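You operate a simulated robot arm through the tools that you are given. There is no shell and no other tool. Be economical: measure what you need, move in short steps, check, and stop when the job is done.

The job below is to be done with a simulated robot arm. You get a single attempt, and the scene is never put back.

TASK
Warm mill 5 up from the control pad, then run its cleaning cycle.
Fine: wait for the end of each cycle.

The check looks at the end state, three seconds after you hand in, the way a careful person would. Anything else that was tipped, shoved, dropped, spilled or broken makes it a failure.

THE ROBOT
A 7-joint arm with a two-finger parallel gripper, fixed in place. Base frame: the origin is at the foot of the arm, x ahead of it, y to its left, z up. Readings come in cm, rad, newtons and seconds.
With the tool pointing down near the work surface it reaches from about 30 to 70 cm from the base axis. Its first joint turns from -1.152 to 1.152 rad. Payload 1.57 kg.
The TCP is the grasp point between the finger pads, 3 cm short of the fingertips. In the tool frame z runs along the fingers and y along their closing line. The gripper opens to 11 cm. The fingers are 2.4 cm wide and 1.2 cm thick; the gripper's body (4.8 by 11.2 cm) begins 7.8 cm behind the TCP.
Orientation is that of the tool frame in the base frame, as a unit quaternion [w, x, y, z]. With the fingers straight down and closing along the base's y, the tool's x points along the base's -x, its y along +y and its z along -z.

THE INTERFACE
- The arm moves only by the tool move_arm. Its argument "moves" is a list of rows, each an object (a shift or turn left out is 0, a gripper value left out holds the last) with "rotation": the turn, a rotation vector about the tool's x, y, z in rad, a list of three; "linear": the shift along the tool's x, y, z in cm, a list of three; "jaw": the closure, from 0 (fully open) to 1 (shut). In form: [{"rotation": [rx, ry, rz], "linear": [tx, ty, tz], "jaw": jaw}, ...]. A call has 1 to 8 rows; each row is the pose to reach, as a shift and turn from the pose commanded when the call began, along the tool's axes at that moment. Rows are played at 5 a second. More than 5 cm and 0.15 rad between two rows, or a gripper value outside its range, and nothing of the call is played. A pose out of reach is approached as far as the arm can. The call stops where the force on the tool passes 40 N (or 10 N more than at its start, if that is more) or the arm is blocked; 0.2 s more then pass. The fingers move at their own pace (about 10.8 cm/s each) and stop on an object; they squeeze with about 37 N. The grip force told is the motor's: it shows also when the fingers shut on nothing. Time passes only in rows, and 0.2 s behind the last, so rows that repeat a pose let the fingers close. It gives the time, the measured TCP pose, the force on the tool (base axes), the opening and the grip force at its end, in the units of the frame above (readings bear some noise).
- Cameras (640 x 400 px; columns grow to the right, rows downward): "scene" is fixed at [18.72, -45.47, 138.68]; the picture's right is [-0.01, -1.00, 0.00], its down [-0.79, 0.01, -0.61] and it looks along [0.61, -0.01, -0.79] (base axes); focal length 214 px, centre (320, 200). "wrist" rides on the gripper at [-3.6, 0, -8] in the tool frame; the picture's right is [0.00, -1.00, 0.00], its down [0.97, 0.00, -0.24] and it looks along [0.24, 0.00, 0.97] (tool axes); focal length 218 px, centre (320, 200). There is no depth. A picture from a camera that has moved, and an enlarged one, comes with that camera's place and axes in the base frame and with its lens. The place of the scene camera against the robot may be out by one fixed shift of up to 1.2 cm in any direction.
- get_image(camera): a new picture of that camera. It takes no simulated time.
- zoom(camera, box): a new picture of the part [left, top, right, bottom] of that camera's present view, enlarged. It takes no simulated time.
- hand_in(): hands the job in; it is judged then, once.

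Go step by step. Nothing tells you positions but the pictures and the camera data: compare them with the known pose of the tool, close in by small moves and look again before you grip or let go. The budget is 120 turns and 64 pictures, counting those below and the enlarged ones. Unless the task says otherwise, let go and move clear before handing in, and close with one line.

The tools are called after "Request:" by a JSON object that holds its "fn" and its "kwargs". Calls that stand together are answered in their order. move_arm: Moves the arm, as the interface text tells. Its arguments: {"type":"object","properties":{"moves":{"type":"array"}},"required":["moves"]} The other tools are called the same way: get_image (camera) takes a picture; zoom (camera, box) takes an enlarged picture of a part of a camera's view; hand_in () hands the job in.

At the start:

```text
clock: 0.0
eef_pos: [37.86, 2.68, 116.87]
orientation: [0.0, -0.001, 1.0, -0.001]
contact_force: [-0.6, -0.8, -0.2]
grip_width: 10.98
finger_force: 0.0
```

scene: 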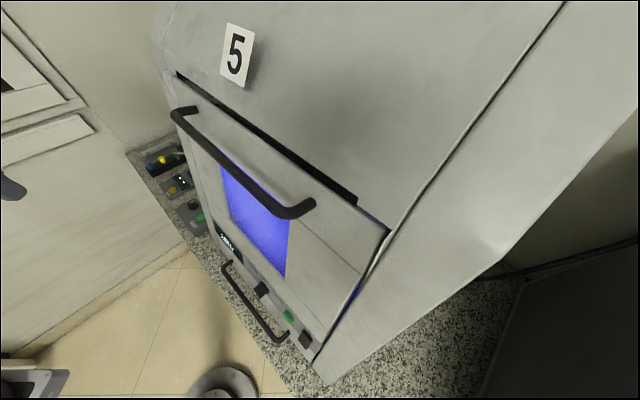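
wrist: 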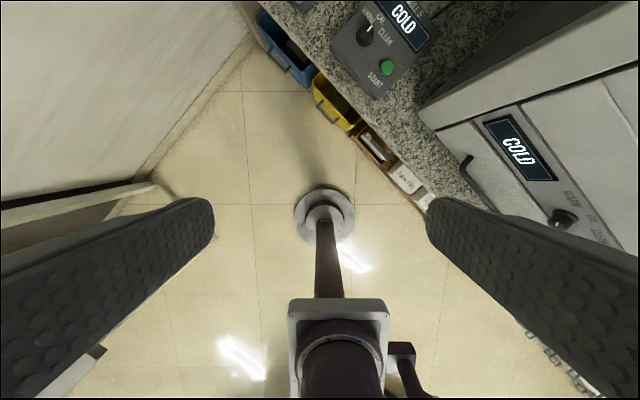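

I see mill 5 (a big cabinet) with its own panel, and a small control pad on the bench with a dial and a green START. I'll zoom in on both before moving.

Request:
{"fn": "zoom", "kwargs": {"camera": "wrist", "box": [240, 0, 480, 150]}}

Request:
{"fn": "zoom", "kwargs": {"camera": "scene", "box": [120, 120, 280, 220]}}

Request:
{"fn": "zoom", "kwargs": {"camera": "wrist", "box": [400, 80, 640, 230]}}

Request:
{"fn": "zoom", "kwargs": {"camera": "scene", "box": [200, 220, 360, 360]}}

```text
2.67 times, centred on (360, 75) of wrist
camera zoom: at [41.45, 2.71, 124.84], right [0.0, -1.0, 0.0], down [-0.97, 0.0, 0.24], along [-0.24, 0.0, -0.97], focal length 582 px, centre (213, 533)
```

zoom: 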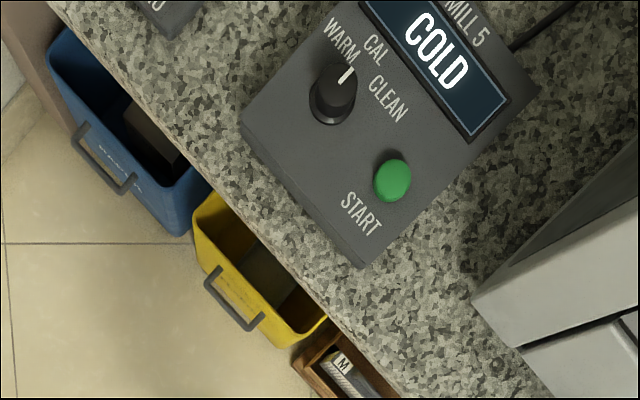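

```text
4.00 times, centred on (200, 170) of scene
camera zoom: at [18.72, -45.47, 138.68], right [-0.01, -1.0, 0.0], down [-0.79, 0.01, -0.61], along [0.61, -0.01, -0.79], focal length 858 px, centre (800, 320)
```

zoom: 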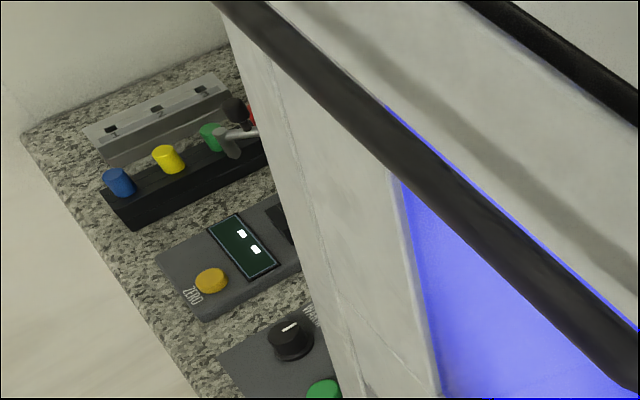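

```text
2.67 times, centred on (520, 155) of wrist
camera zoom: at [41.45, 2.71, 124.84], right [0.0, -1.0, 0.0], down [-0.97, 0.0, 0.24], along [-0.24, 0.0, -0.97], focal length 582 px, centre (-213, 320)
```

zoom: 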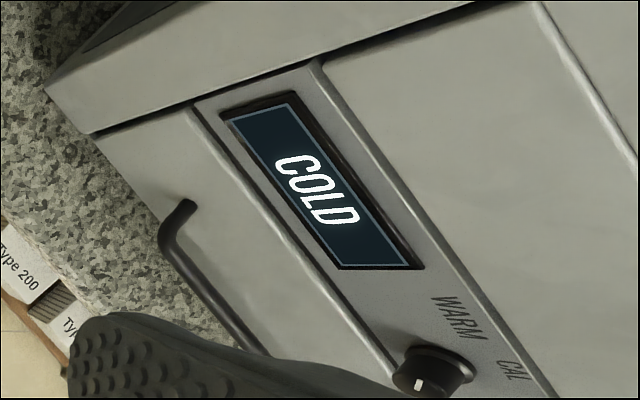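

```text
2.86 times, centred on (280, 290) of scene
camera zoom: at [18.72, -45.47, 138.68], right [-0.01, -1.0, 0.0], down [-0.79, 0.01, -0.61], along [0.61, -0.01, -0.79], focal length 613 px, centre (434, -57)
```

zoom: 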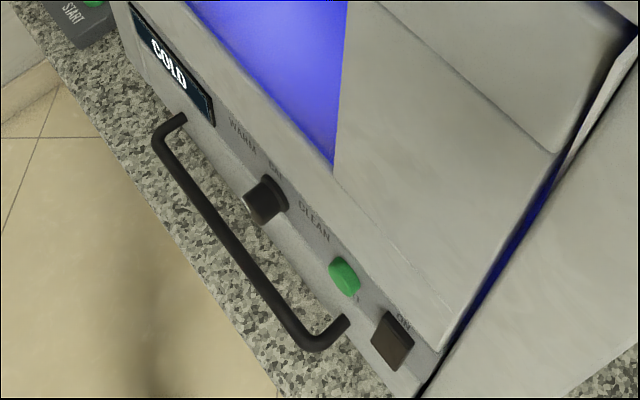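

The pad carries its own dial (WARM/CAL/CLEAN), START and a display reading COLD, labelled MILL 5. I want to know whether the mill door is shut, so I zoom in there, and I raise the arm slightly away to see around.

Request:
{"fn": "zoom", "kwargs": {"camera": "scene", "box": [140, 20, 460, 220]}}

Request:
{"fn": "zoom", "kwargs": {"camera": "scene", "box": [260, 180, 440, 380]}}

```text
2.00 times, centred on (300, 120) of scene
camera zoom: at [18.72, -45.47, 138.68], right [-0.01, -1.0, 0.0], down [-0.79, 0.01, -0.61], along [0.61, -0.01, -0.79], focal length 429 px, centre (360, 360)
```

zoom: 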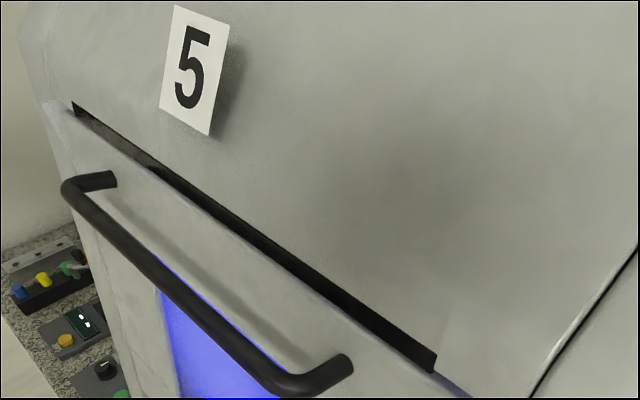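

```text
2.00 times, centred on (350, 280) of scene
camera zoom: at [18.72, -45.47, 138.68], right [-0.01, -1.0, 0.0], down [-0.79, 0.01, -0.61], along [0.61, -0.01, -0.79], focal length 429 px, centre (260, 40)
```

zoom: 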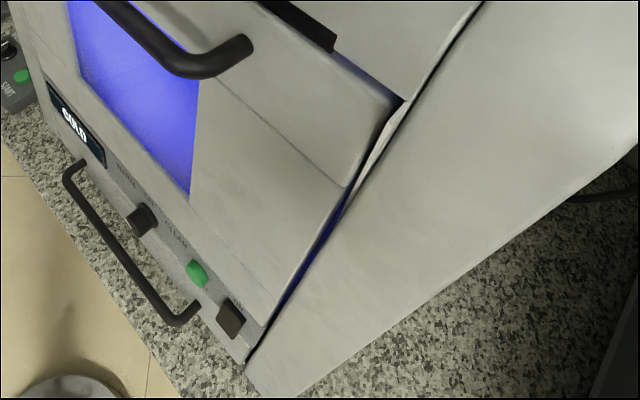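

The door shows a thin bluish gap at its right edge, which I'll check again later. First I go to a spot above and left of the pad, to see it squarely.

Request:
{"fn": "move_arm", "kwargs": {"moves": [{"linear": [-4, 0.5, 1]}, {"linear": [-8, 1, 3]}, {"linear": [-12, 1.3, 5]}, {"linear": [-16, 1.3, 7]}, {"linear": [-16, 1.3, 7]}]}}

Request:
{"fn": "get_image", "kwargs": {"camera": "wrist"}}

Request:
{"fn": "get_image", "kwargs": {"camera": "scene"}}

```text
clock: 1.2
eef_pos: [54.05, 3.92, 109.72]
orientation: [0.0, 0.0, 1.0, 0.001]
contact_force: [-0.5, -0.3, 0.4]
grip_width: 11.01
finger_force: 0.0
```

```text
55 pictures are left
camera wrist: at [57.51, 3.99, 117.83], right [0.0, -1.0, 0.0], down [-0.97, 0.0, 0.24], along [-0.24, 0.0, -0.97], focal length 218 px, centre (320, 200)
```

wrist: 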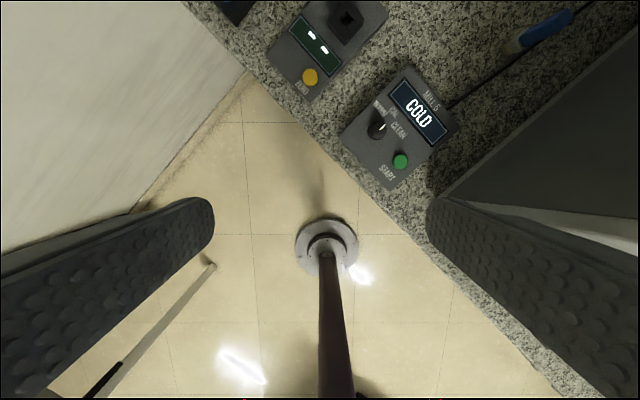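

```text
54 pictures are left
```

scene: 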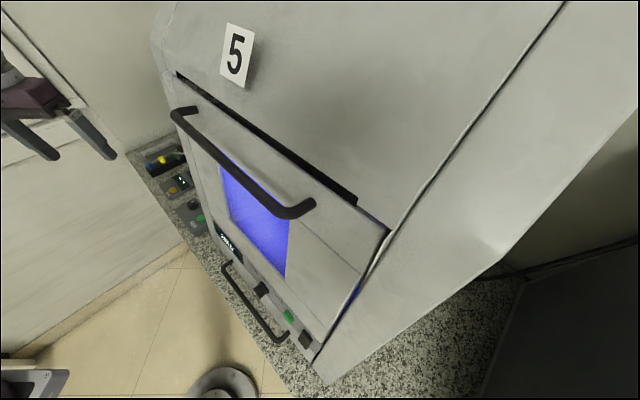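

The pad is fully in view. I zoom in for the dial's pointer and labels.

Request:
{"fn": "zoom", "kwargs": {"camera": "wrist", "box": [320, 60, 480, 200]}}

```text
2.86 times, centred on (400, 130) of wrist
camera zoom: at [57.51, 3.99, 117.83], right [0.0, -1.0, 0.0], down [-0.97, 0.0, 0.24], along [-0.24, 0.0, -0.97], focal length 624 px, centre (91, 400)
```

zoom: 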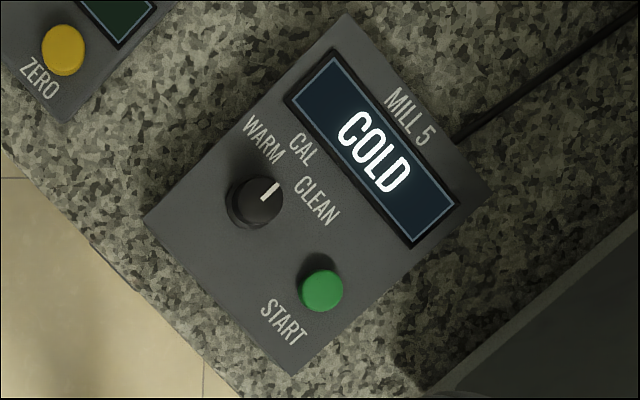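

The dial's pointer is on CAL, with WARM about 45° to the left and CLEAN about 45° to the right. The knob sits near (60, -4.8) and START near (55, -9.2). I go above the knob, turned 45° so the fingers close along the pad's up-down line.

Request:
{"fn": "move_arm", "kwargs": {"moves": [{"linear": [-1, -1.45, 1.6], "rotation": [0, 0, -0.131]}, {"linear": [-2, -2.9, 3.2], "rotation": [0, 0, -0.262]}, {"linear": [-3, -4.35, 4.8], "rotation": [0, 0, -0.393]}, {"linear": [-4, -5.8, 6.4], "rotation": [0, 0, -0.524]}, {"linear": [-5, -7.25, 8], "rotation": [0, 0, -0.655]}, {"linear": [-5.95, -8.7, 9.7], "rotation": [0, 0, -0.785]}, {"linear": [-5.95, -8.7, 9.7], "rotation": [0, 0, -0.785]}]}}

Request:
{"fn": "get_image", "kwargs": {"camera": "wrist"}}

Request:
{"fn": "get_image", "kwargs": {"camera": "scene"}}

```text
clock: 2.8
eef_pos: [60.07, -4.81, 99.97]
orientation: [0.0, -0.383, 0.924, 0.001]
contact_force: [-0.6, -0.7, -1.0]
grip_width: 10.99
finger_force: 0.0
```

```text
52 pictures are left
camera wrist: at [62.47, -2.22, 107.94], right [0.71, -0.71, 0.0], down [-0.69, -0.69, 0.24], along [-0.17, -0.17, -0.97], focal length 218 px, centre (320, 200)
```

wrist: 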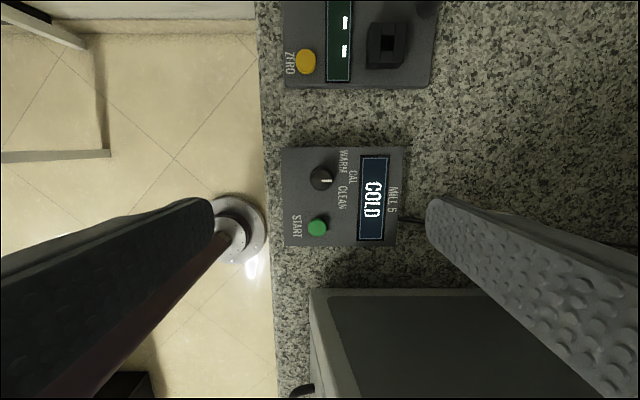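

```text
51 pictures are left
```

scene: 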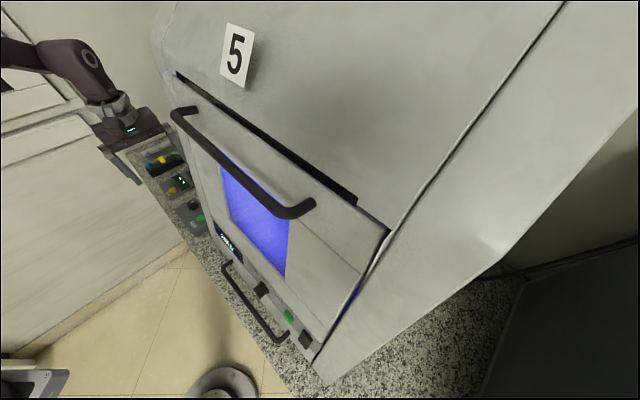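

Alignment with the pad is good and the knob is right under the TCP at about (60.0, -4.85). I descend part way with the fingers half closed and look again.

Request:
{"fn": "move_arm", "kwargs": {"moves": [{"linear": [0, 0, 3], "jaw": 0.45}, {"linear": [0, 0, 6], "jaw": 0.45}, {"linear": [0, 0, 8.5], "jaw": 0.45}, {"linear": [0, 0, 8.5], "jaw": 0.45}]}}

Request:
{"fn": "get_image", "kwargs": {"camera": "wrist"}}

Request:
{"fn": "zoom", "kwargs": {"camera": "scene", "box": [120, 120, 280, 220]}}

```text
clock: 3.8
eef_pos: [59.8, -5.12, 91.77]
orientation: [0.001, -0.382, 0.924, 0.0]
contact_force: [0.2, 0.2, 0.2]
grip_width: 6.07
finger_force: 0.0
```

```text
50 pictures are left
camera wrist: at [62.36, -2.43, 99.77], right [0.71, -0.71, 0.0], down [-0.69, -0.69, 0.24], along [-0.17, -0.17, -0.97], focal length 218 px, centre (320, 200)
```

wrist: 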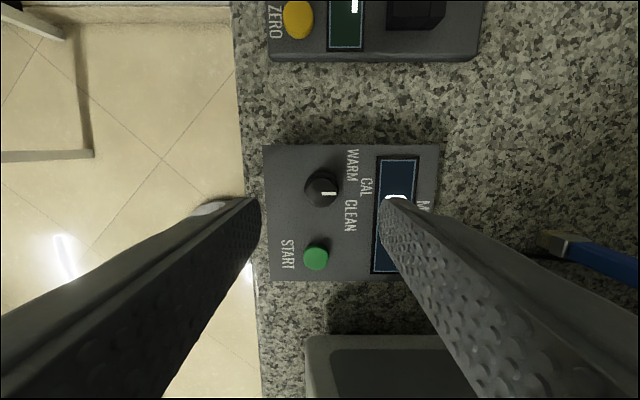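

```text
4.00 times, centred on (200, 170) of scene
camera zoom: at [18.72, -45.47, 138.69], right [-0.01, -1.0, 0.0], down [-0.79, 0.01, -0.61], along [0.61, -0.01, -0.79], focal length 858 px, centre (800, 320)
```

zoom: 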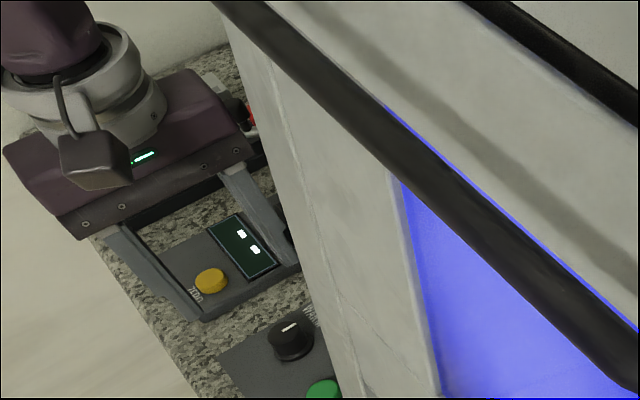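

The knob is about 0.4 cm toward the tool's -x from the measured TCP. I correct that and go down to about z = 87.8, tips just above the knob's height, then look.

Request:
{"fn": "move_arm", "kwargs": {"moves": [{"linear": [-0.2, 0, 2], "jaw": 0.45}, {"linear": [-0.4, 0, 4], "jaw": 0.45}, {"linear": [-0.4, 0, 4], "jaw": 0.45}]}}

Request:
{"fn": "get_image", "kwargs": {"camera": "wrist"}}

Request:
{"fn": "zoom", "kwargs": {"camera": "scene", "box": [140, 150, 260, 225]}}

```text
clock: 4.6
eef_pos: [60.18, -4.76, 87.9]
orientation: [0.0, -0.382, 0.924, -0.001]
contact_force: [0.4, -0.2, 0.1]
grip_width: 6.04
finger_force: 0.0
```

```text
48 pictures are left
camera wrist: at [62.75, -2.07, 95.82], right [0.71, -0.71, 0.0], down [-0.69, -0.69, 0.24], along [-0.17, -0.17, -0.97], focal length 218 px, centre (320, 200)
```

wrist: 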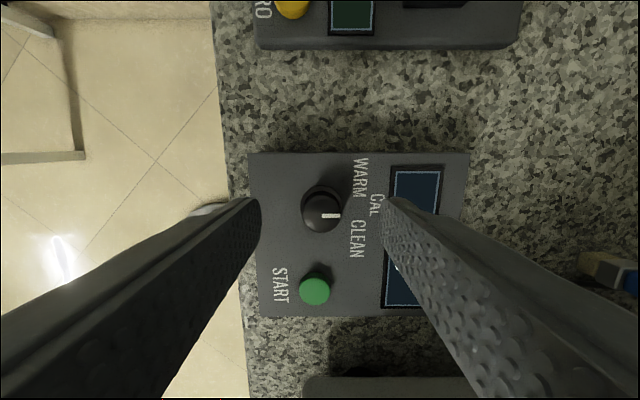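

```text
5.33 times, centred on (200, 188) of scene
camera zoom: at [18.72, -45.47, 138.69], right [-0.01, -1.0, 0.0], down [-0.79, 0.01, -0.61], along [0.61, -0.01, -0.79], focal length 1144 px, centre (960, 267)
```

zoom: 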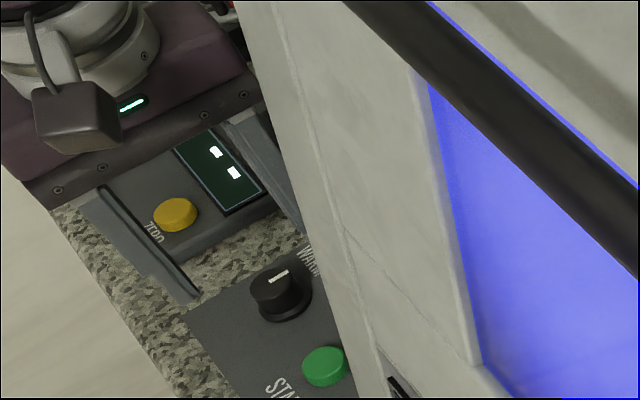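

The knob (about 2.2 cm wide) is centred between the fingers and about 0.3 cm toward tool +x. I correct, narrow the fingers to about 4.4 cm to clear the display, and go down 2 cm.

Request:
{"fn": "move_arm", "kwargs": {"moves": [{"linear": [0.3, 0, 0], "jaw": 0.6}, {"linear": [0.3, 0, 1], "jaw": 0.6}, {"linear": [0.3, 0, 2], "jaw": 0.6}, {"linear": [0.3, 0, 2], "jaw": 0.6}]}}

Request:
{"fn": "get_image", "kwargs": {"camera": "wrist"}}

Request:
{"fn": "zoom", "kwargs": {"camera": "scene", "box": [140, 150, 260, 225]}}

```text
clock: 5.6
eef_pos: [59.92, -4.7, 85.43]
orientation: [0.0, -0.383, 0.924, 0.0]
contact_force: [0.0, 1.0, -0.4]
grip_width: 4.39
finger_force: 0.1
```

```text
46 pictures are left
camera wrist: at [62.43, -2.09, 93.63], right [0.71, -0.71, 0.0], down [-0.69, -0.69, 0.24], along [-0.17, -0.17, -0.97], focal length 218 px, centre (320, 200)
```

wrist: 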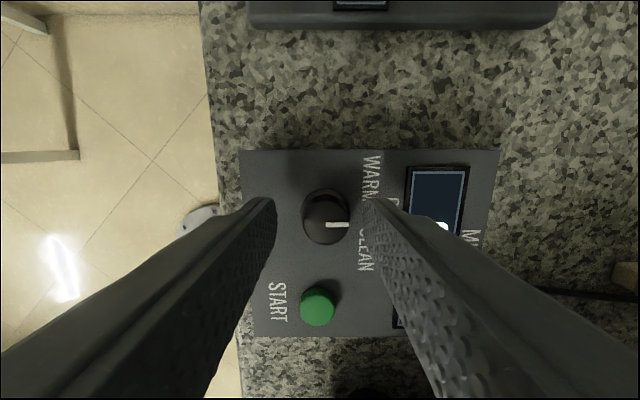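

```text
5.33 times, centred on (200, 188) of scene
camera zoom: at [18.72, -45.47, 138.69], right [-0.01, -1.0, 0.0], down [-0.79, 0.01, -0.61], along [0.61, -0.01, -0.79], focal length 1144 px, centre (960, 267)
```

zoom: 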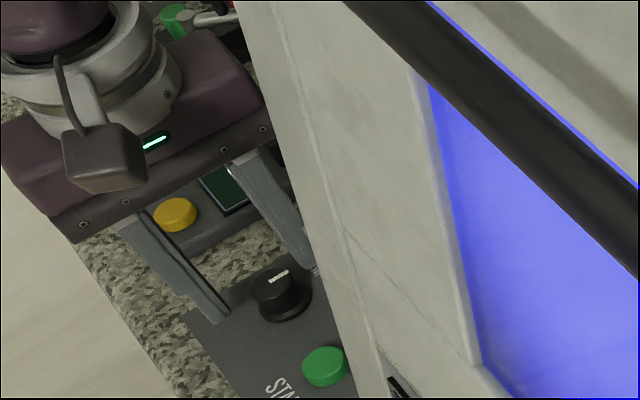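

The fingertips flank the knob just above the pad. I close on it.

Request:
{"fn": "move_arm", "kwargs": {"moves": [{"jaw": 0.8}, {"jaw": 1}, {"jaw": 1}, {"jaw": 1}]}}

Request:
{"fn": "get_image", "kwargs": {"camera": "wrist"}}

```text
clock: 6.6
eef_pos: [60.16, -4.85, 85.63]
orientation: [0.002, -0.381, 0.924, -0.002]
contact_force: [25.1, -22.7, -8.5]
grip_width: 2.43
finger_force: 36.8
```

```text
44 pictures are left
camera wrist: at [62.59, -2.29, 93.69], right [0.71, -0.71, 0.0], down [-0.69, -0.69, 0.24], along [-0.17, -0.17, -0.97], focal length 218 px, centre (320, 200)
```

wrist: 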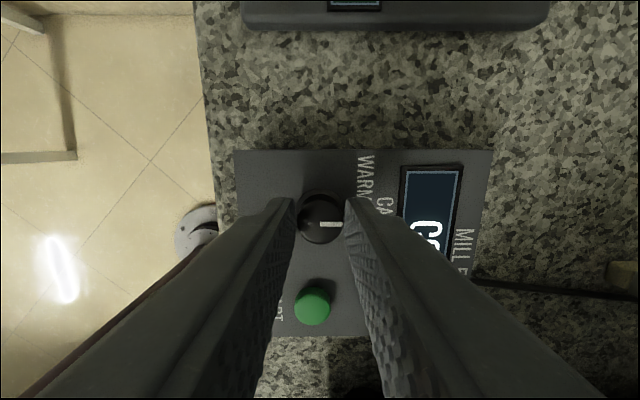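

Gripped at 2.43 cm, but there's a 34 N side load along the pad's up direction. I ease the hand that way by 0.2 cm before turning.

Request:
{"fn": "move_arm", "kwargs": {"moves": [{"linear": [0, -0.1, 0]}, {"linear": [0, -0.2, 0]}, {"linear": [0, -0.2, 0]}]}}

```text
clock: 7.4
eef_pos: [60.04, -4.83, 85.73]
orientation: [0.0, -0.383, 0.924, 0.0]
contact_force: [16.3, -22.7, 10.7]
grip_width: 2.44
finger_force: 35.7
```

Still 28 N; I ease a further 0.3 cm.

Request:
{"fn": "move_arm", "kwargs": {"moves": [{"linear": [0, -0.15, 0]}, {"linear": [0, -0.3, 0]}, {"linear": [0, -0.3, 0]}]}}

```text
clock: 8.2
eef_pos: [60.17, -4.98, 85.66]
orientation: [0.0, -0.382, 0.924, 0.0]
contact_force: [-4.2, -3.8, 38.8]
grip_width: 2.44
finger_force: 36.7
```

Side load is gone, but there's now 39 N upward, so the tips press on something. I lift slightly.

Request:
{"fn": "move_arm", "kwargs": {"moves": [{"linear": [0, 0, -0.1]}, {"linear": [0, 0, -0.2]}, {"linear": [0, 0, -0.2]}]}}

```text
clock: 9.0
eef_pos: [60.16, -4.79, 85.64]
orientation: [-0.001, -0.383, 0.924, 0.002]
contact_force: [-4.3, 3.0, -3.7]
grip_width: 2.46
finger_force: 36.1
```

Loads are near zero. I turn the knob counter-clockwise (seen from above) by 45° toward WARM.

Request:
{"fn": "move_arm", "kwargs": {"moves": [{"rotation": [0, 0, -0.13]}, {"rotation": [0, 0, -0.26]}, {"rotation": [0, 0, -0.39]}, {"rotation": [0, 0, -0.52]}, {"rotation": [0, 0, -0.65]}, {"rotation": [0, 0, -0.785]}, {"rotation": [0, 0, -0.785]}]}}

Request:
{"fn": "get_image", "kwargs": {"camera": "wrist"}}

Request:
{"fn": "zoom", "kwargs": {"camera": "scene", "box": [140, 150, 260, 225]}}

```text
clock: 10.6
eef_pos: [59.96, -4.77, 85.65]
orientation: [-0.002, -0.707, 0.707, 0.003]
contact_force: [-29.9, 17.5, -11.2]
grip_width: 2.38
finger_force: 35.9
```

```text
43 pictures are left
camera wrist: at [59.97, -1.21, 93.73], right [1.0, 0.0, -0.01], down [0.0, -0.97, 0.24], along [-0.01, -0.24, -0.97], focal length 218 px, centre (320, 200)
```

wrist: 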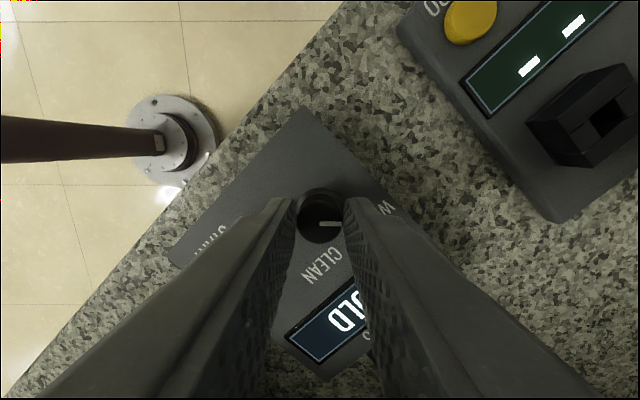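

```text
5.33 times, centred on (200, 188) of scene
camera zoom: at [18.68, -45.43, 138.71], right [-0.01, -1.0, 0.0], down [-0.79, 0.01, -0.61], along [0.61, -0.01, -0.79], focal length 1144 px, centre (960, 267)
```

zoom: 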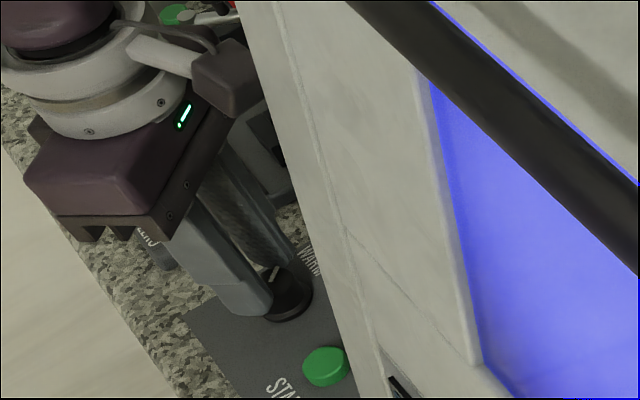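

The pointer followed, now aiming to WARM. I open, rise and check the dial and the pad's place.

Request:
{"fn": "move_arm", "kwargs": {"moves": [{"jaw": 0.6}, {"jaw": 0.6}, {"jaw": 0.6}, {"linear": [0, 0, -3], "jaw": 0.6}, {"linear": [0, 0, -6], "jaw": 0.6}, {"linear": [0, 0, -10], "jaw": 0.6}, {"linear": [0, 0, -10], "jaw": 0.6}]}}

Request:
{"fn": "get_image", "kwargs": {"camera": "wrist"}}

```text
clock: 12.2
eef_pos: [60.16, -4.97, 95.8]
orientation: [0.0, 0.707, -0.707, 0.0]
contact_force: [0.6, 0.1, 0.5]
grip_width: 4.4
finger_force: 0.0
```

```text
41 pictures are left
camera wrist: at [60.06, -1.35, 103.9], right [1.0, 0.0, 0.0], down [0.0, -0.97, 0.24], along [0.0, -0.24, -0.97], focal length 218 px, centre (320, 200)
```

wrist: 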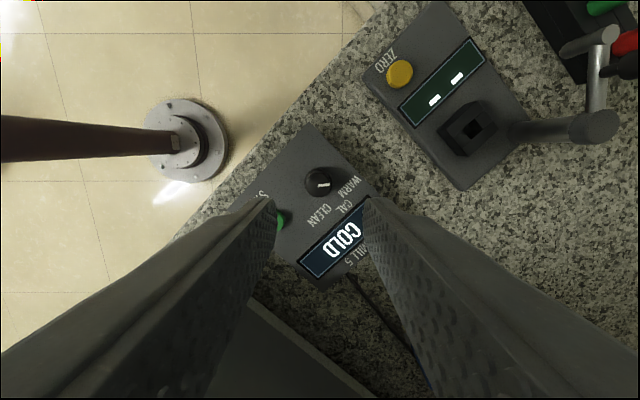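

Pointer appears toward WARM; I zoom to be sure.

Request:
{"fn": "zoom", "kwargs": {"camera": "wrist", "box": [260, 130, 400, 260]}}

```text
3.08 times, centred on (330, 195) of wrist
camera zoom: at [60.06, -1.35, 103.9], right [1.0, 0.0, 0.0], down [0.0, -0.97, 0.24], along [0.0, -0.24, -0.97], focal length 672 px, centre (289, 215)
```

zoom: 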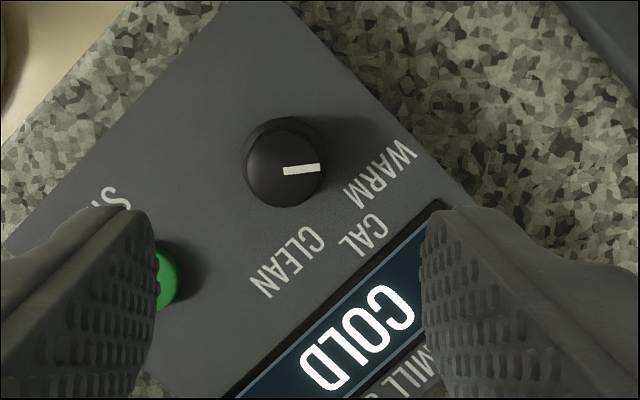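

The dial is squarely on WARM and the pad hasn't moved. Now I shut the fingers, turn back 45°, and go above START at about (55.5, -9.1).

Request:
{"fn": "move_arm", "kwargs": {"moves": [{"rotation": [0, 0, 0.13], "linear": [0.7, 0.8, 0.5], "jaw": 1}, {"rotation": [0, 0, 0.26], "linear": [1.4, 1.6, 1], "jaw": 1}, {"rotation": [0, 0, 0.39], "linear": [2.1, 2.4, 1.5], "jaw": 1}, {"rotation": [0, 0, 0.52], "linear": [2.8, 3.2, 2], "jaw": 1}, {"rotation": [0, 0, 0.65], "linear": [3.5, 4, 2.5], "jaw": 1}, {"rotation": [0, 0, 0.785], "linear": [4.13, 4.66, 2.8], "jaw": 1}, {"rotation": [0, 0, 0.785], "linear": [4.13, 4.66, 2.8], "jaw": 1}]}}

Request:
{"fn": "get_image", "kwargs": {"camera": "wrist"}}

```text
clock: 13.8
eef_pos: [55.73, -9.24, 93.12]
orientation: [0.0, -0.382, 0.924, 0.001]
contact_force: [-0.1, 0.2, 0.8]
grip_width: 0.0
finger_force: 21.4
```

```text
39 pictures are left
camera wrist: at [58.05, -6.62, 101.08], right [0.71, -0.71, 0.0], down [-0.69, -0.68, 0.24], along [-0.17, -0.17, -0.97], focal length 218 px, centre (320, 200)
```

wrist: 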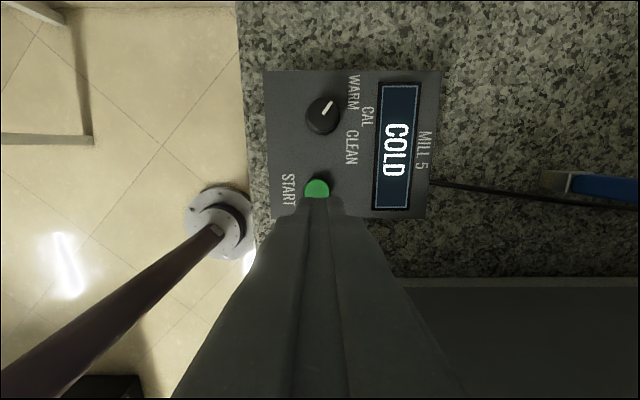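

START is about 0.3 cm toward tool +y from the fingers. I correct and come down to just over it.

Request:
{"fn": "move_arm", "kwargs": {"moves": [{"linear": [-0.1, 0.3, 2]}, {"linear": [-0.1, 0.3, 4]}, {"linear": [-0.1, 0.3, 5.8]}, {"linear": [-0.1, 0.3, 5.8]}]}}

Request:
{"fn": "get_image", "kwargs": {"camera": "wrist"}}

Request:
{"fn": "zoom", "kwargs": {"camera": "scene", "box": [140, 150, 260, 225]}}

```text
clock: 14.8
eef_pos: [55.48, -8.84, 87.23]
orientation: [-0.001, -0.383, 0.924, 0.0]
contact_force: [0.3, -0.5, -0.6]
grip_width: 0.0
finger_force: 21.6
```

```text
38 pictures are left
camera wrist: at [57.87, -6.26, 95.21], right [0.71, -0.71, 0.0], down [-0.69, -0.69, 0.24], along [-0.17, -0.17, -0.97], focal length 218 px, centre (320, 200)
```

wrist: 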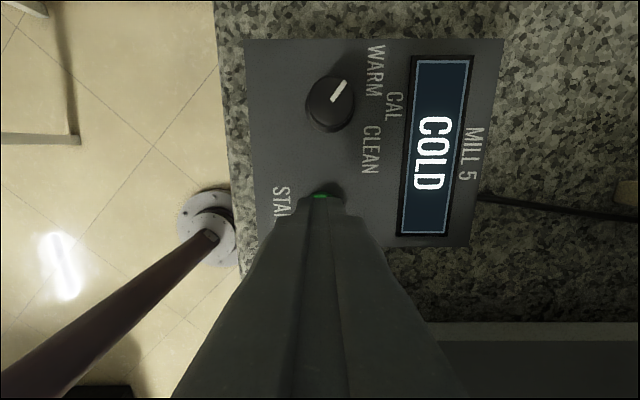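

```text
5.33 times, centred on (200, 188) of scene
camera zoom: at [18.72, -45.47, 138.69], right [-0.01, -1.0, 0.0], down [-0.79, 0.01, -0.61], along [0.61, -0.01, -0.79], focal length 1144 px, centre (960, 267)
```

zoom: 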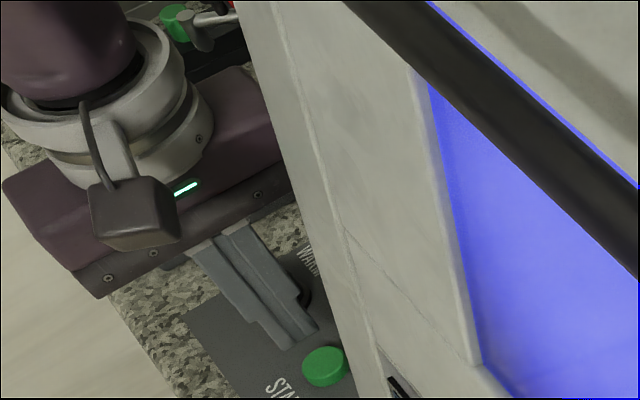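

Aim is good. I press down in small steps until contact registers.

Request:
{"fn": "move_arm", "kwargs": {"moves": [{"linear": [0, 0, 0.4]}, {"linear": [0, 0, 0.8]}, {"linear": [0, 0, 1.1]}, {"linear": [0, 0, 1.4]}]}}

Request:
{"fn": "get_image", "kwargs": {"camera": "wrist"}}

```text
clock: 15.8
eef_pos: [55.25, -8.83, 85.81]
orientation: [0.0, -0.382, 0.924, 0.001]
contact_force: [-0.1, -0.3, 0.3]
grip_width: 0.0
finger_force: 21.2
```

```text
36 pictures are left
camera wrist: at [57.86, -6.27, 93.82], right [0.71, -0.71, 0.0], down [-0.69, -0.69, 0.24], along [-0.17, -0.17, -0.97], focal length 218 px, centre (320, 200)
```

wrist: 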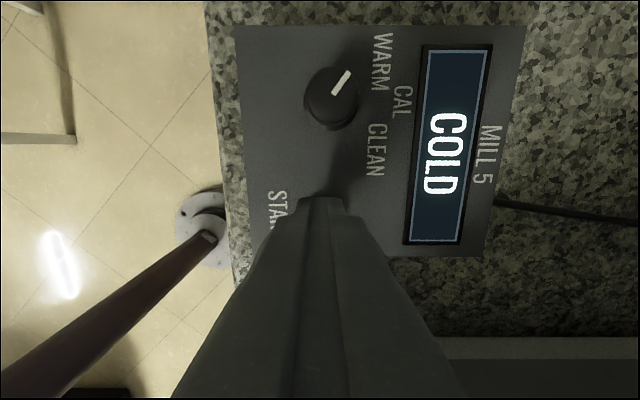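

No contact yet; I continue down.

Request:
{"fn": "move_arm", "kwargs": {"moves": [{"linear": [0, 0, 0.2]}, {"linear": [0, 0, 0.4]}, {"linear": [0, 0, 0.6]}, {"linear": [0, 0, 0.8]}]}}

Request:
{"fn": "get_image", "kwargs": {"camera": "wrist"}}

```text
clock: 16.8
eef_pos: [55.52, -8.86, 84.95]
orientation: [0.0, -0.382, 0.924, -0.001]
contact_force: [0.2, -0.6, -0.3]
grip_width: 0.01
finger_force: 21.0
```

```text
35 pictures are left
camera wrist: at [57.99, -6.33, 93.01], right [0.71, -0.71, 0.0], down [-0.69, -0.69, 0.24], along [-0.17, -0.17, -0.97], focal length 218 px, centre (320, 200)
```

wrist: 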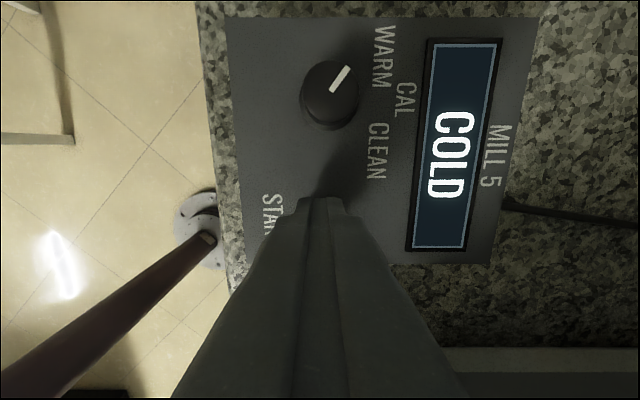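

Still free. I continue in finer steps.

Request:
{"fn": "move_arm", "kwargs": {"moves": [{"linear": [0, 0, 0.15]}, {"linear": [0, 0, 0.3]}, {"linear": [0, 0, 0.45]}, {"linear": [0, 0, 0.6]}]}}

Request:
{"fn": "zoom", "kwargs": {"camera": "scene", "box": [140, 150, 260, 225]}}

Request:
{"fn": "zoom", "kwargs": {"camera": "wrist", "box": [200, 0, 560, 280]}}

```text
clock: 17.8
eef_pos: [55.68, -8.95, 84.32]
orientation: [0.0, -0.383, 0.924, 0.0]
contact_force: [0.8, -0.4, 2.8]
grip_width: 0.0
finger_force: 21.4
```

```text
5.33 times, centred on (200, 188) of scene
camera zoom: at [18.72, -45.47, 138.69], right [-0.01, -1.0, 0.0], down [-0.79, 0.01, -0.61], along [0.61, -0.01, -0.79], focal length 1144 px, centre (960, 267)
```

zoom: 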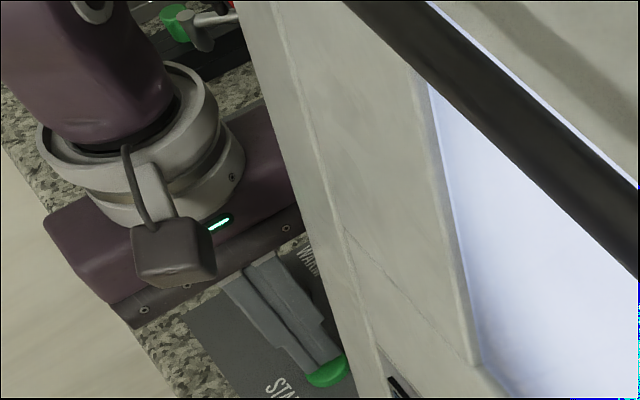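

```text
1.43 times, centred on (380, 140) of wrist
camera zoom: at [58.04, -6.29, 92.46], right [0.71, -0.71, 0.0], down [-0.69, -0.69, 0.24], along [-0.17, -0.17, -0.97], focal length 312 px, centre (234, 286)
```

zoom: 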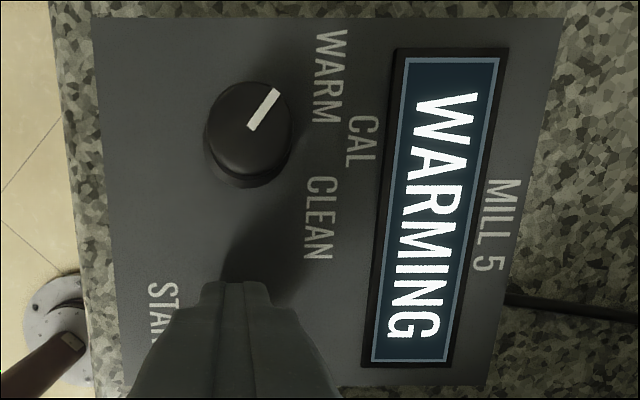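

START is pressed with a light touch and the display reads WARMING; the chamber light went white. I rise off the button and wait.

Request:
{"fn": "move_arm", "kwargs": {"moves": [{"linear": [0, 0, -2]}, {"linear": [0, 0, -4]}, {"linear": [0, 0, -6]}, {"linear": [0, 0, -6]}, {"linear": [0, 0, -6]}, {"linear": [0, 0, -6]}, {"linear": [0, 0, -6]}, {"linear": [0, 0, -6]}]}}

Request:
{"fn": "get_image", "kwargs": {"camera": "wrist"}}

```text
clock: 19.6
eef_pos: [55.59, -8.75, 90.54]
orientation: [0.0, -0.383, 0.924, -0.001]
contact_force: [0.1, -0.1, -0.5]
grip_width: 0.0
finger_force: 21.3
```

```text
32 pictures are left
camera wrist: at [58.04, -6.15, 98.59], right [0.71, -0.71, 0.0], down [-0.69, -0.69, 0.24], along [-0.17, -0.17, -0.97], focal length 218 px, centre (320, 200)
```

wrist: 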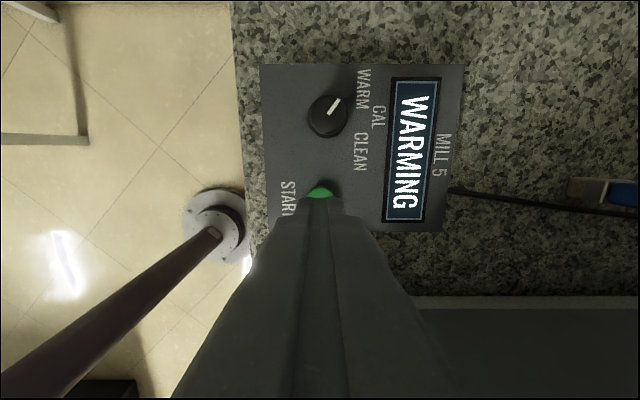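

Warming is in progress. I wait several seconds with the arm still.

Request:
{"fn": "move_arm", "kwargs": {"moves": [{}, {}, {}, {}, {}, {}, {}, {}]}}

Request:
{"fn": "move_arm", "kwargs": {"moves": [{}, {}, {}, {}, {}, {}, {}, {}]}}

Request:
{"fn": "move_arm", "kwargs": {"moves": [{}, {}, {}, {}, {}, {}, {}, {}]}}

Request:
{"fn": "get_image", "kwargs": {"camera": "wrist"}}

```text
clock: 21.4
eef_pos: [55.58, -8.74, 90.52]
orientation: [0.0, -0.383, 0.924, -0.001]
contact_force: [-0.2, -0.3, 1.1]
grip_width: 0.0
finger_force: 21.1
```

```text
clock: 23.2
eef_pos: [55.61, -8.7, 90.52]
orientation: [-0.001, -0.382, 0.924, 0.0]
contact_force: [0.7, -0.6, -0.5]
grip_width: 0.0
finger_force: 21.5
```

```text
clock: 25.0
eef_pos: [55.62, -8.7, 90.63]
orientation: [-0.001, -0.383, 0.924, 0.0]
contact_force: [-0.4, -0.1, -1.4]
grip_width: 0.0
finger_force: 21.6
```

```text
31 pictures are left
camera wrist: at [58.04, -6.15, 98.59], right [0.71, -0.71, 0.0], down [-0.69, -0.69, 0.24], along [-0.17, -0.17, -0.97], focal length 218 px, centre (320, 200)
```

wrist: 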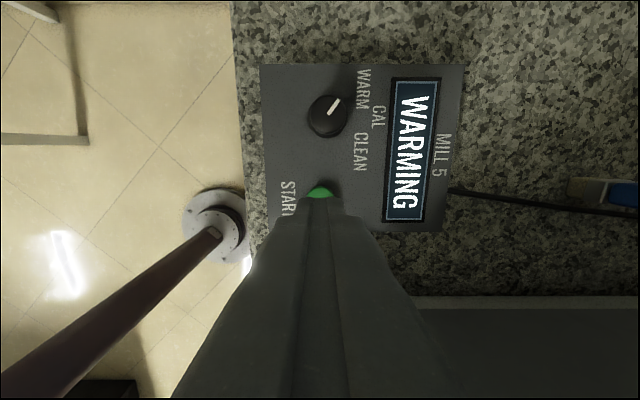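

Still warming. I use the wait to return above the knob, turned to the WARM angle with the fingers at 4.4 cm.

Request:
{"fn": "move_arm", "kwargs": {"moves": [{"linear": [-1, -0.08, -1.5], "rotation": [0, 0, -0.13]}, {"linear": [-2, -0.16, -1.5], "rotation": [0, 0, -0.26], "jaw": 0.6}, {"linear": [-3, -0.24, -1.5], "rotation": [0, 0, -0.39], "jaw": 0.6}, {"linear": [-4, -0.32, -1.5], "rotation": [0, 0, -0.52], "jaw": 0.6}, {"linear": [-5, -0.4, -1.5], "rotation": [0, 0, -0.65], "jaw": 0.6}, {"linear": [-5.9, -0.46, -1.5], "rotation": [0, 0, -0.785], "jaw": 0.6}, {"linear": [-5.9, -0.46, -1.5], "rotation": [0, 0, -0.785], "jaw": 0.6}]}}

Request:
{"fn": "move_arm", "kwargs": {"moves": [{}, {}, {}, {}, {}, {}, {}, {}]}}

Request:
{"fn": "move_arm", "kwargs": {"moves": [{}, {}, {}, {}, {}, {}, {}, {}]}}

Request:
{"fn": "move_arm", "kwargs": {"moves": [{}, {}, {}, {}, {}, {}, {}, {}]}}

Request:
{"fn": "get_image", "kwargs": {"camera": "wrist"}}

```text
clock: 26.6
eef_pos: [59.93, -4.88, 91.92]
orientation: [0.001, 0.708, -0.706, 0.0]
contact_force: [0.0, -0.1, 0.2]
grip_width: 4.4
finger_force: 0.0
```

```text
clock: 28.4
eef_pos: [59.98, -4.82, 91.91]
orientation: [-0.001, 0.707, -0.707, 0.0]
contact_force: [-0.2, 0.1, 0.5]
grip_width: 4.37
finger_force: 0.1
```

```text
clock: 30.2
eef_pos: [60.0, -4.81, 91.81]
orientation: [0.0, -0.707, 0.707, 0.0]
contact_force: [-0.7, -0.3, 0.6]
grip_width: 4.42
finger_force: 0.0
```

```text
clock: 32.0
eef_pos: [60.05, -5.01, 91.88]
orientation: [0.0, -0.707, 0.707, 0.0]
contact_force: [0.7, -0.2, 0.0]
grip_width: 4.4
finger_force: 0.0
```

```text
30 pictures are left
camera wrist: at [59.94, -1.3, 99.96], right [1.0, 0.0, 0.0], down [0.0, -0.97, 0.24], along [0.0, -0.24, -0.97], focal length 218 px, centre (320, 200)
```

wrist: 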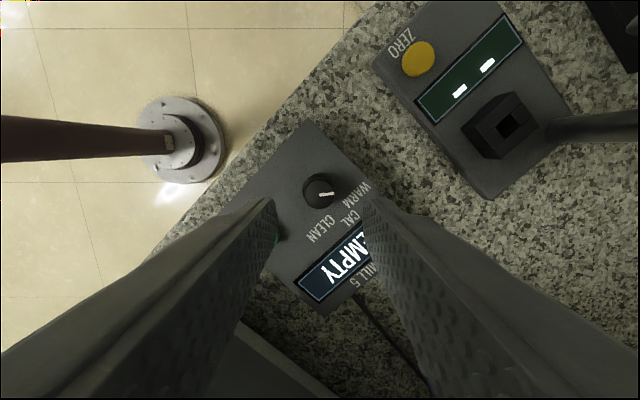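

The display has changed and shows "EMPTY" or something ending so. I zoom in on both this and the mill.

Request:
{"fn": "zoom", "kwargs": {"camera": "wrist", "box": [260, 140, 420, 320]}}

Request:
{"fn": "get_image", "kwargs": {"camera": "scene"}}

```text
2.22 times, centred on (340, 230) of wrist
camera zoom: at [59.94, -1.3, 99.96], right [1.0, 0.0, 0.0], down [0.0, -0.97, 0.24], along [0.0, -0.24, -0.97], focal length 485 px, centre (276, 133)
```

zoom: 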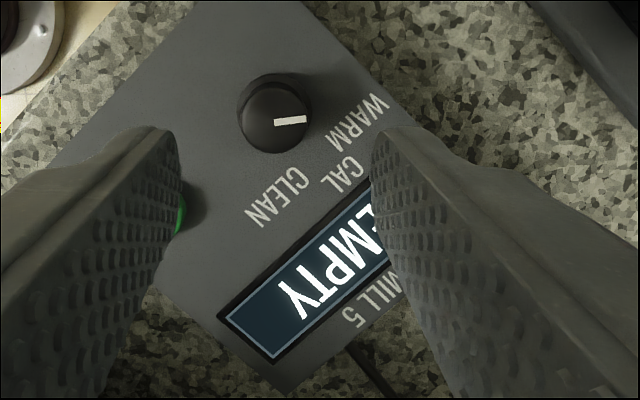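

```text
28 pictures are left
```

scene: 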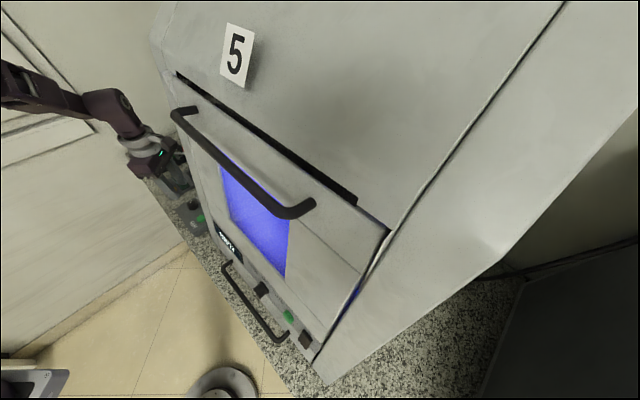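

Request:
{"fn": "zoom", "kwargs": {"camera": "scene", "box": [190, 210, 310, 300]}}

```text
4.44 times, centred on (250, 255) of scene
camera zoom: at [18.72, -45.47, 138.69], right [-0.01, -1.0, 0.0], down [-0.79, 0.01, -0.61], along [0.61, -0.01, -0.79], focal length 953 px, centre (631, -44)
```

zoom: 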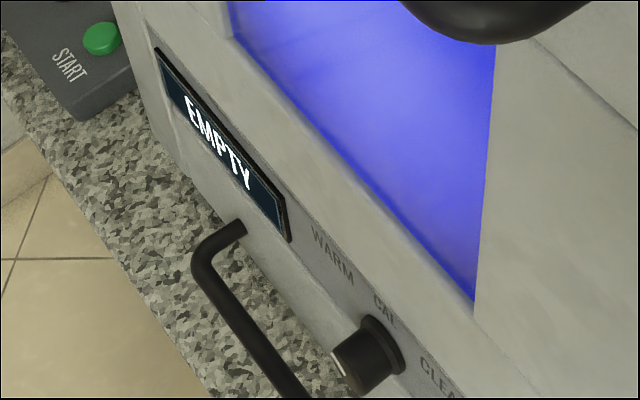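

Both displays read EMPTY, meaning the warm-up finished with no load in the chamber and the cycle light is back to blue. Now I take the knob again: down 5.9 cm to the earlier grip height, with a 0.15 cm shift.

Request:
{"fn": "move_arm", "kwargs": {"moves": [{"linear": [-0.15, 0, 2], "jaw": 0.6}, {"linear": [-0.15, 0, 4], "jaw": 0.6}, {"linear": [-0.15, 0, 5], "jaw": 0.6}, {"linear": [-0.15, 0, 5.9], "jaw": 0.6}, {"linear": [-0.15, 0, 5.9], "jaw": 0.6}]}}

Request:
{"fn": "get_image", "kwargs": {"camera": "wrist"}}

```text
clock: 33.2
eef_pos: [60.03, -4.81, 85.98]
orientation: [0.0, -0.707, 0.708, 0.001]
contact_force: [0.9, 0.2, 0.2]
grip_width: 4.41
finger_force: 0.0
```

```text
26 pictures are left
camera wrist: at [59.92, -1.26, 94.02], right [1.0, 0.0, 0.0], down [0.0, -0.97, 0.24], along [0.0, -0.24, -0.97], focal length 218 px, centre (320, 200)
```

wrist: 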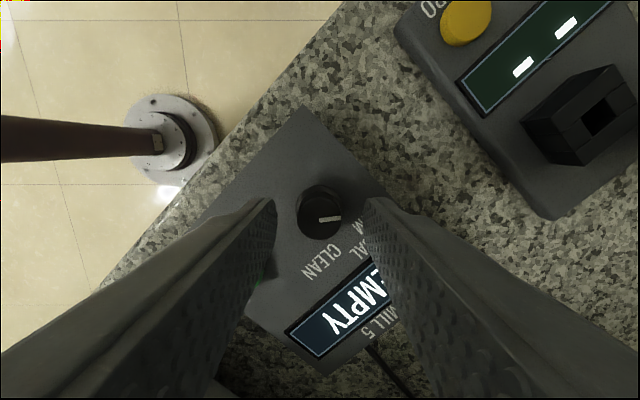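

The knob is centred between the fingers. I close with a small further drop.

Request:
{"fn": "move_arm", "kwargs": {"moves": [{"linear": [0, 0, 0.25], "jaw": 0.6}, {"linear": [0, 0, 0.25], "jaw": 0.8}, {"linear": [0, 0, 0.25], "jaw": 1}, {"linear": [0, 0, 0.25], "jaw": 1}, {"linear": [0, 0, 0.25], "jaw": 1}]}}

```text
clock: 34.4
eef_pos: [59.81, -4.81, 85.8]
orientation: [0.0, -0.707, 0.707, 0.001]
contact_force: [-0.8, 0.4, 0.8]
grip_width: 2.38
finger_force: 36.1
```

A clean grip with no side load. I turn clockwise 90° in two calls.

Request:
{"fn": "move_arm", "kwargs": {"moves": [{"rotation": [0, 0, 0.13]}, {"rotation": [0, 0, 0.26]}, {"rotation": [0, 0, 0.39]}, {"rotation": [0, 0, 0.52]}, {"rotation": [0, 0, 0.65]}, {"rotation": [0, 0, 0.785]}, {"rotation": [0, 0, 0.785]}]}}

```text
clock: 36.0
eef_pos: [60.29, -4.83, 85.74]
orientation: [0.004, -0.382, 0.924, -0.002]
contact_force: [31.1, -1.1, 1.2]
grip_width: 2.36
finger_force: 36.0
```

A side load of 31 N along +x has built up; I ease the hand that way before the second half.

Request:
{"fn": "move_arm", "kwargs": {"moves": [{"linear": [-0.1, -0.1, 0]}, {"linear": [-0.21, -0.21, 0]}, {"linear": [-0.21, -0.21, 0]}]}}

```text
clock: 36.8
eef_pos: [60.15, -4.89, 85.96]
orientation: [0.0, -0.383, 0.924, -0.001]
contact_force: [3.3, -5.1, 37.8]
grip_width: 2.35
finger_force: 35.4
```

Side load gone, upward load appeared as before; I lift 0.2 cm, as worked earlier.

Request:
{"fn": "move_arm", "kwargs": {"moves": [{"linear": [0, 0, -0.1]}, {"linear": [0, 0, -0.2]}, {"linear": [0, 0, -0.2]}]}}

Request:
{"fn": "move_arm", "kwargs": {"moves": [{"rotation": [0, 0, 0.13]}, {"rotation": [0, 0, 0.26]}, {"rotation": [0, 0, 0.39]}, {"rotation": [0, 0, 0.52]}, {"rotation": [0, 0, 0.65]}, {"rotation": [0, 0, 0.785]}, {"rotation": [0, 0, 0.785]}]}}

Request:
{"fn": "get_image", "kwargs": {"camera": "wrist"}}

```text
clock: 37.6
eef_pos: [60.15, -4.78, 85.91]
orientation: [-0.001, -0.383, 0.924, 0.0]
contact_force: [2.6, -6.7, 13.5]
grip_width: 2.36
finger_force: 35.8
```

```text
clock: 39.2
eef_pos: [60.3, -5.06, 85.89]
orientation: [0.0, 0.001, 1.0, -0.002]
contact_force: [3.8, -30.9, -12.4]
grip_width: 2.39
finger_force: 36.0
```

```text
25 pictures are left
camera wrist: at [63.82, -5.04, 93.87], right [0.0, -1.0, 0.0], down [-0.97, 0.0, 0.24], along [-0.24, 0.0, -0.97], focal length 218 px, centre (320, 200)
```

wrist: 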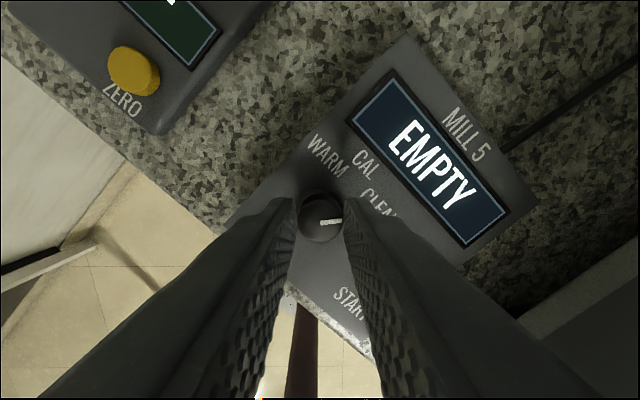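

The pointer now faces CLEAN, and the display reads EMPTY. I release, rise and check.

Request:
{"fn": "move_arm", "kwargs": {"moves": [{"jaw": 0.6}, {"jaw": 0.6}, {"jaw": 0.6}, {"linear": [0, 0, -3], "jaw": 0.6}, {"linear": [0, 0, -6], "jaw": 0.6}, {"linear": [0, 0, -8], "jaw": 0.6}, {"linear": [0, 0, -8], "jaw": 0.6}]}}

Request:
{"fn": "zoom", "kwargs": {"camera": "wrist", "box": [240, 90, 480, 290]}}

```text
clock: 40.8
eef_pos: [60.43, -4.92, 93.95]
orientation: [0.0, 0.0, 1.0, 0.0]
contact_force: [1.0, -0.6, -0.2]
grip_width: 4.39
finger_force: 0.1
```

```text
2.00 times, centred on (360, 190) of wrist
camera zoom: at [63.87, -4.84, 101.99], right [0.0, -1.0, 0.0], down [-0.97, 0.0, 0.24], along [-0.24, 0.0, -0.97], focal length 436 px, centre (240, 220)
```

zoom: 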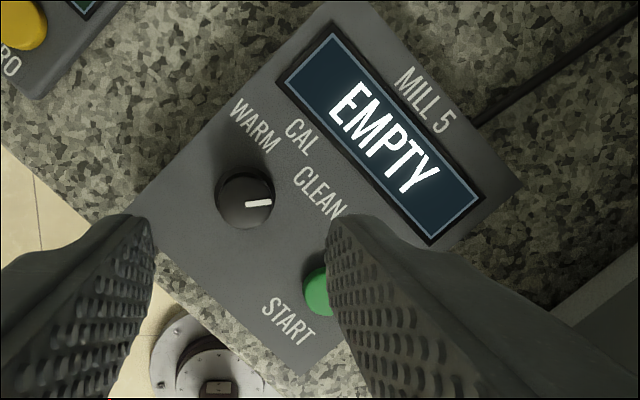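

Dial is on CLEAN. Now I shut the fingers and return above START with the earlier orientation.

Request:
{"fn": "move_arm", "kwargs": {"moves": [{"rotation": [0, 0, -0.13], "linear": [0.8, -0.66, 0.5], "jaw": 1}, {"rotation": [0, 0, -0.26], "linear": [1.6, -1.32, 1], "jaw": 1}, {"rotation": [0, 0, -0.39], "linear": [2.4, -1.98, 1.5], "jaw": 1}, {"rotation": [0, 0, -0.52], "linear": [3.2, -2.64, 2], "jaw": 1}, {"rotation": [0, 0, -0.65], "linear": [4, -3.3, 2.5], "jaw": 1}, {"rotation": [0, 0, -0.785], "linear": [4.8, -3.95, 3.4], "jaw": 1}, {"rotation": [0, 0, -0.785], "linear": [4.8, -3.95, 3.4], "jaw": 1}]}}

Request:
{"fn": "get_image", "kwargs": {"camera": "wrist"}}

```text
clock: 42.4
eef_pos: [55.42, -8.86, 90.61]
orientation: [0.001, -0.383, 0.924, -0.001]
contact_force: [0.4, 0.3, 0.8]
grip_width: 0.01
finger_force: 21.4
```

```text
23 pictures are left
camera wrist: at [57.92, -6.25, 98.62], right [0.71, -0.71, 0.0], down [-0.69, -0.69, 0.24], along [-0.17, -0.17, -0.97], focal length 218 px, centre (320, 200)
```

wrist: 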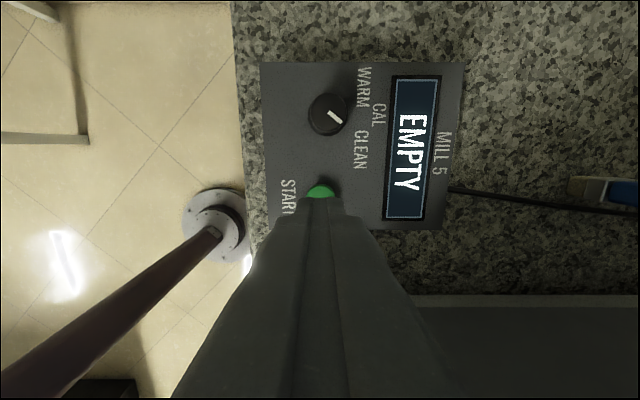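

Same alignment as the first press. I go down 5.4 cm, then press with fine steps to the same depth.

Request:
{"fn": "move_arm", "kwargs": {"moves": [{"linear": [0, 0, 2]}, {"linear": [0, 0, 4]}, {"linear": [0, 0, 5.2]}, {"linear": [0, 0, 5.6]}, {"linear": [0, 0, 5.8]}, {"linear": [0, 0, 6]}, {"linear": [0, 0, 6.15]}, {"linear": [0, 0, 6.25]}]}}

Request:
{"fn": "zoom", "kwargs": {"camera": "wrist", "box": [200, 0, 560, 280]}}

```text
clock: 44.2
eef_pos: [55.42, -8.81, 84.4]
orientation: [0.0, -0.383, 0.924, 0.0]
contact_force: [0.9, -0.1, 3.0]
grip_width: 0.01
finger_force: 21.5
```

```text
1.43 times, centred on (380, 140) of wrist
camera zoom: at [57.98, -6.23, 92.38], right [0.71, -0.71, 0.0], down [-0.69, -0.69, 0.24], along [-0.17, -0.17, -0.97], focal length 312 px, centre (234, 286)
```

zoom: 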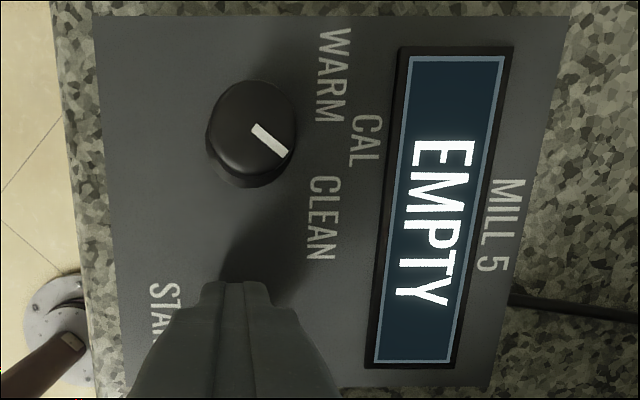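

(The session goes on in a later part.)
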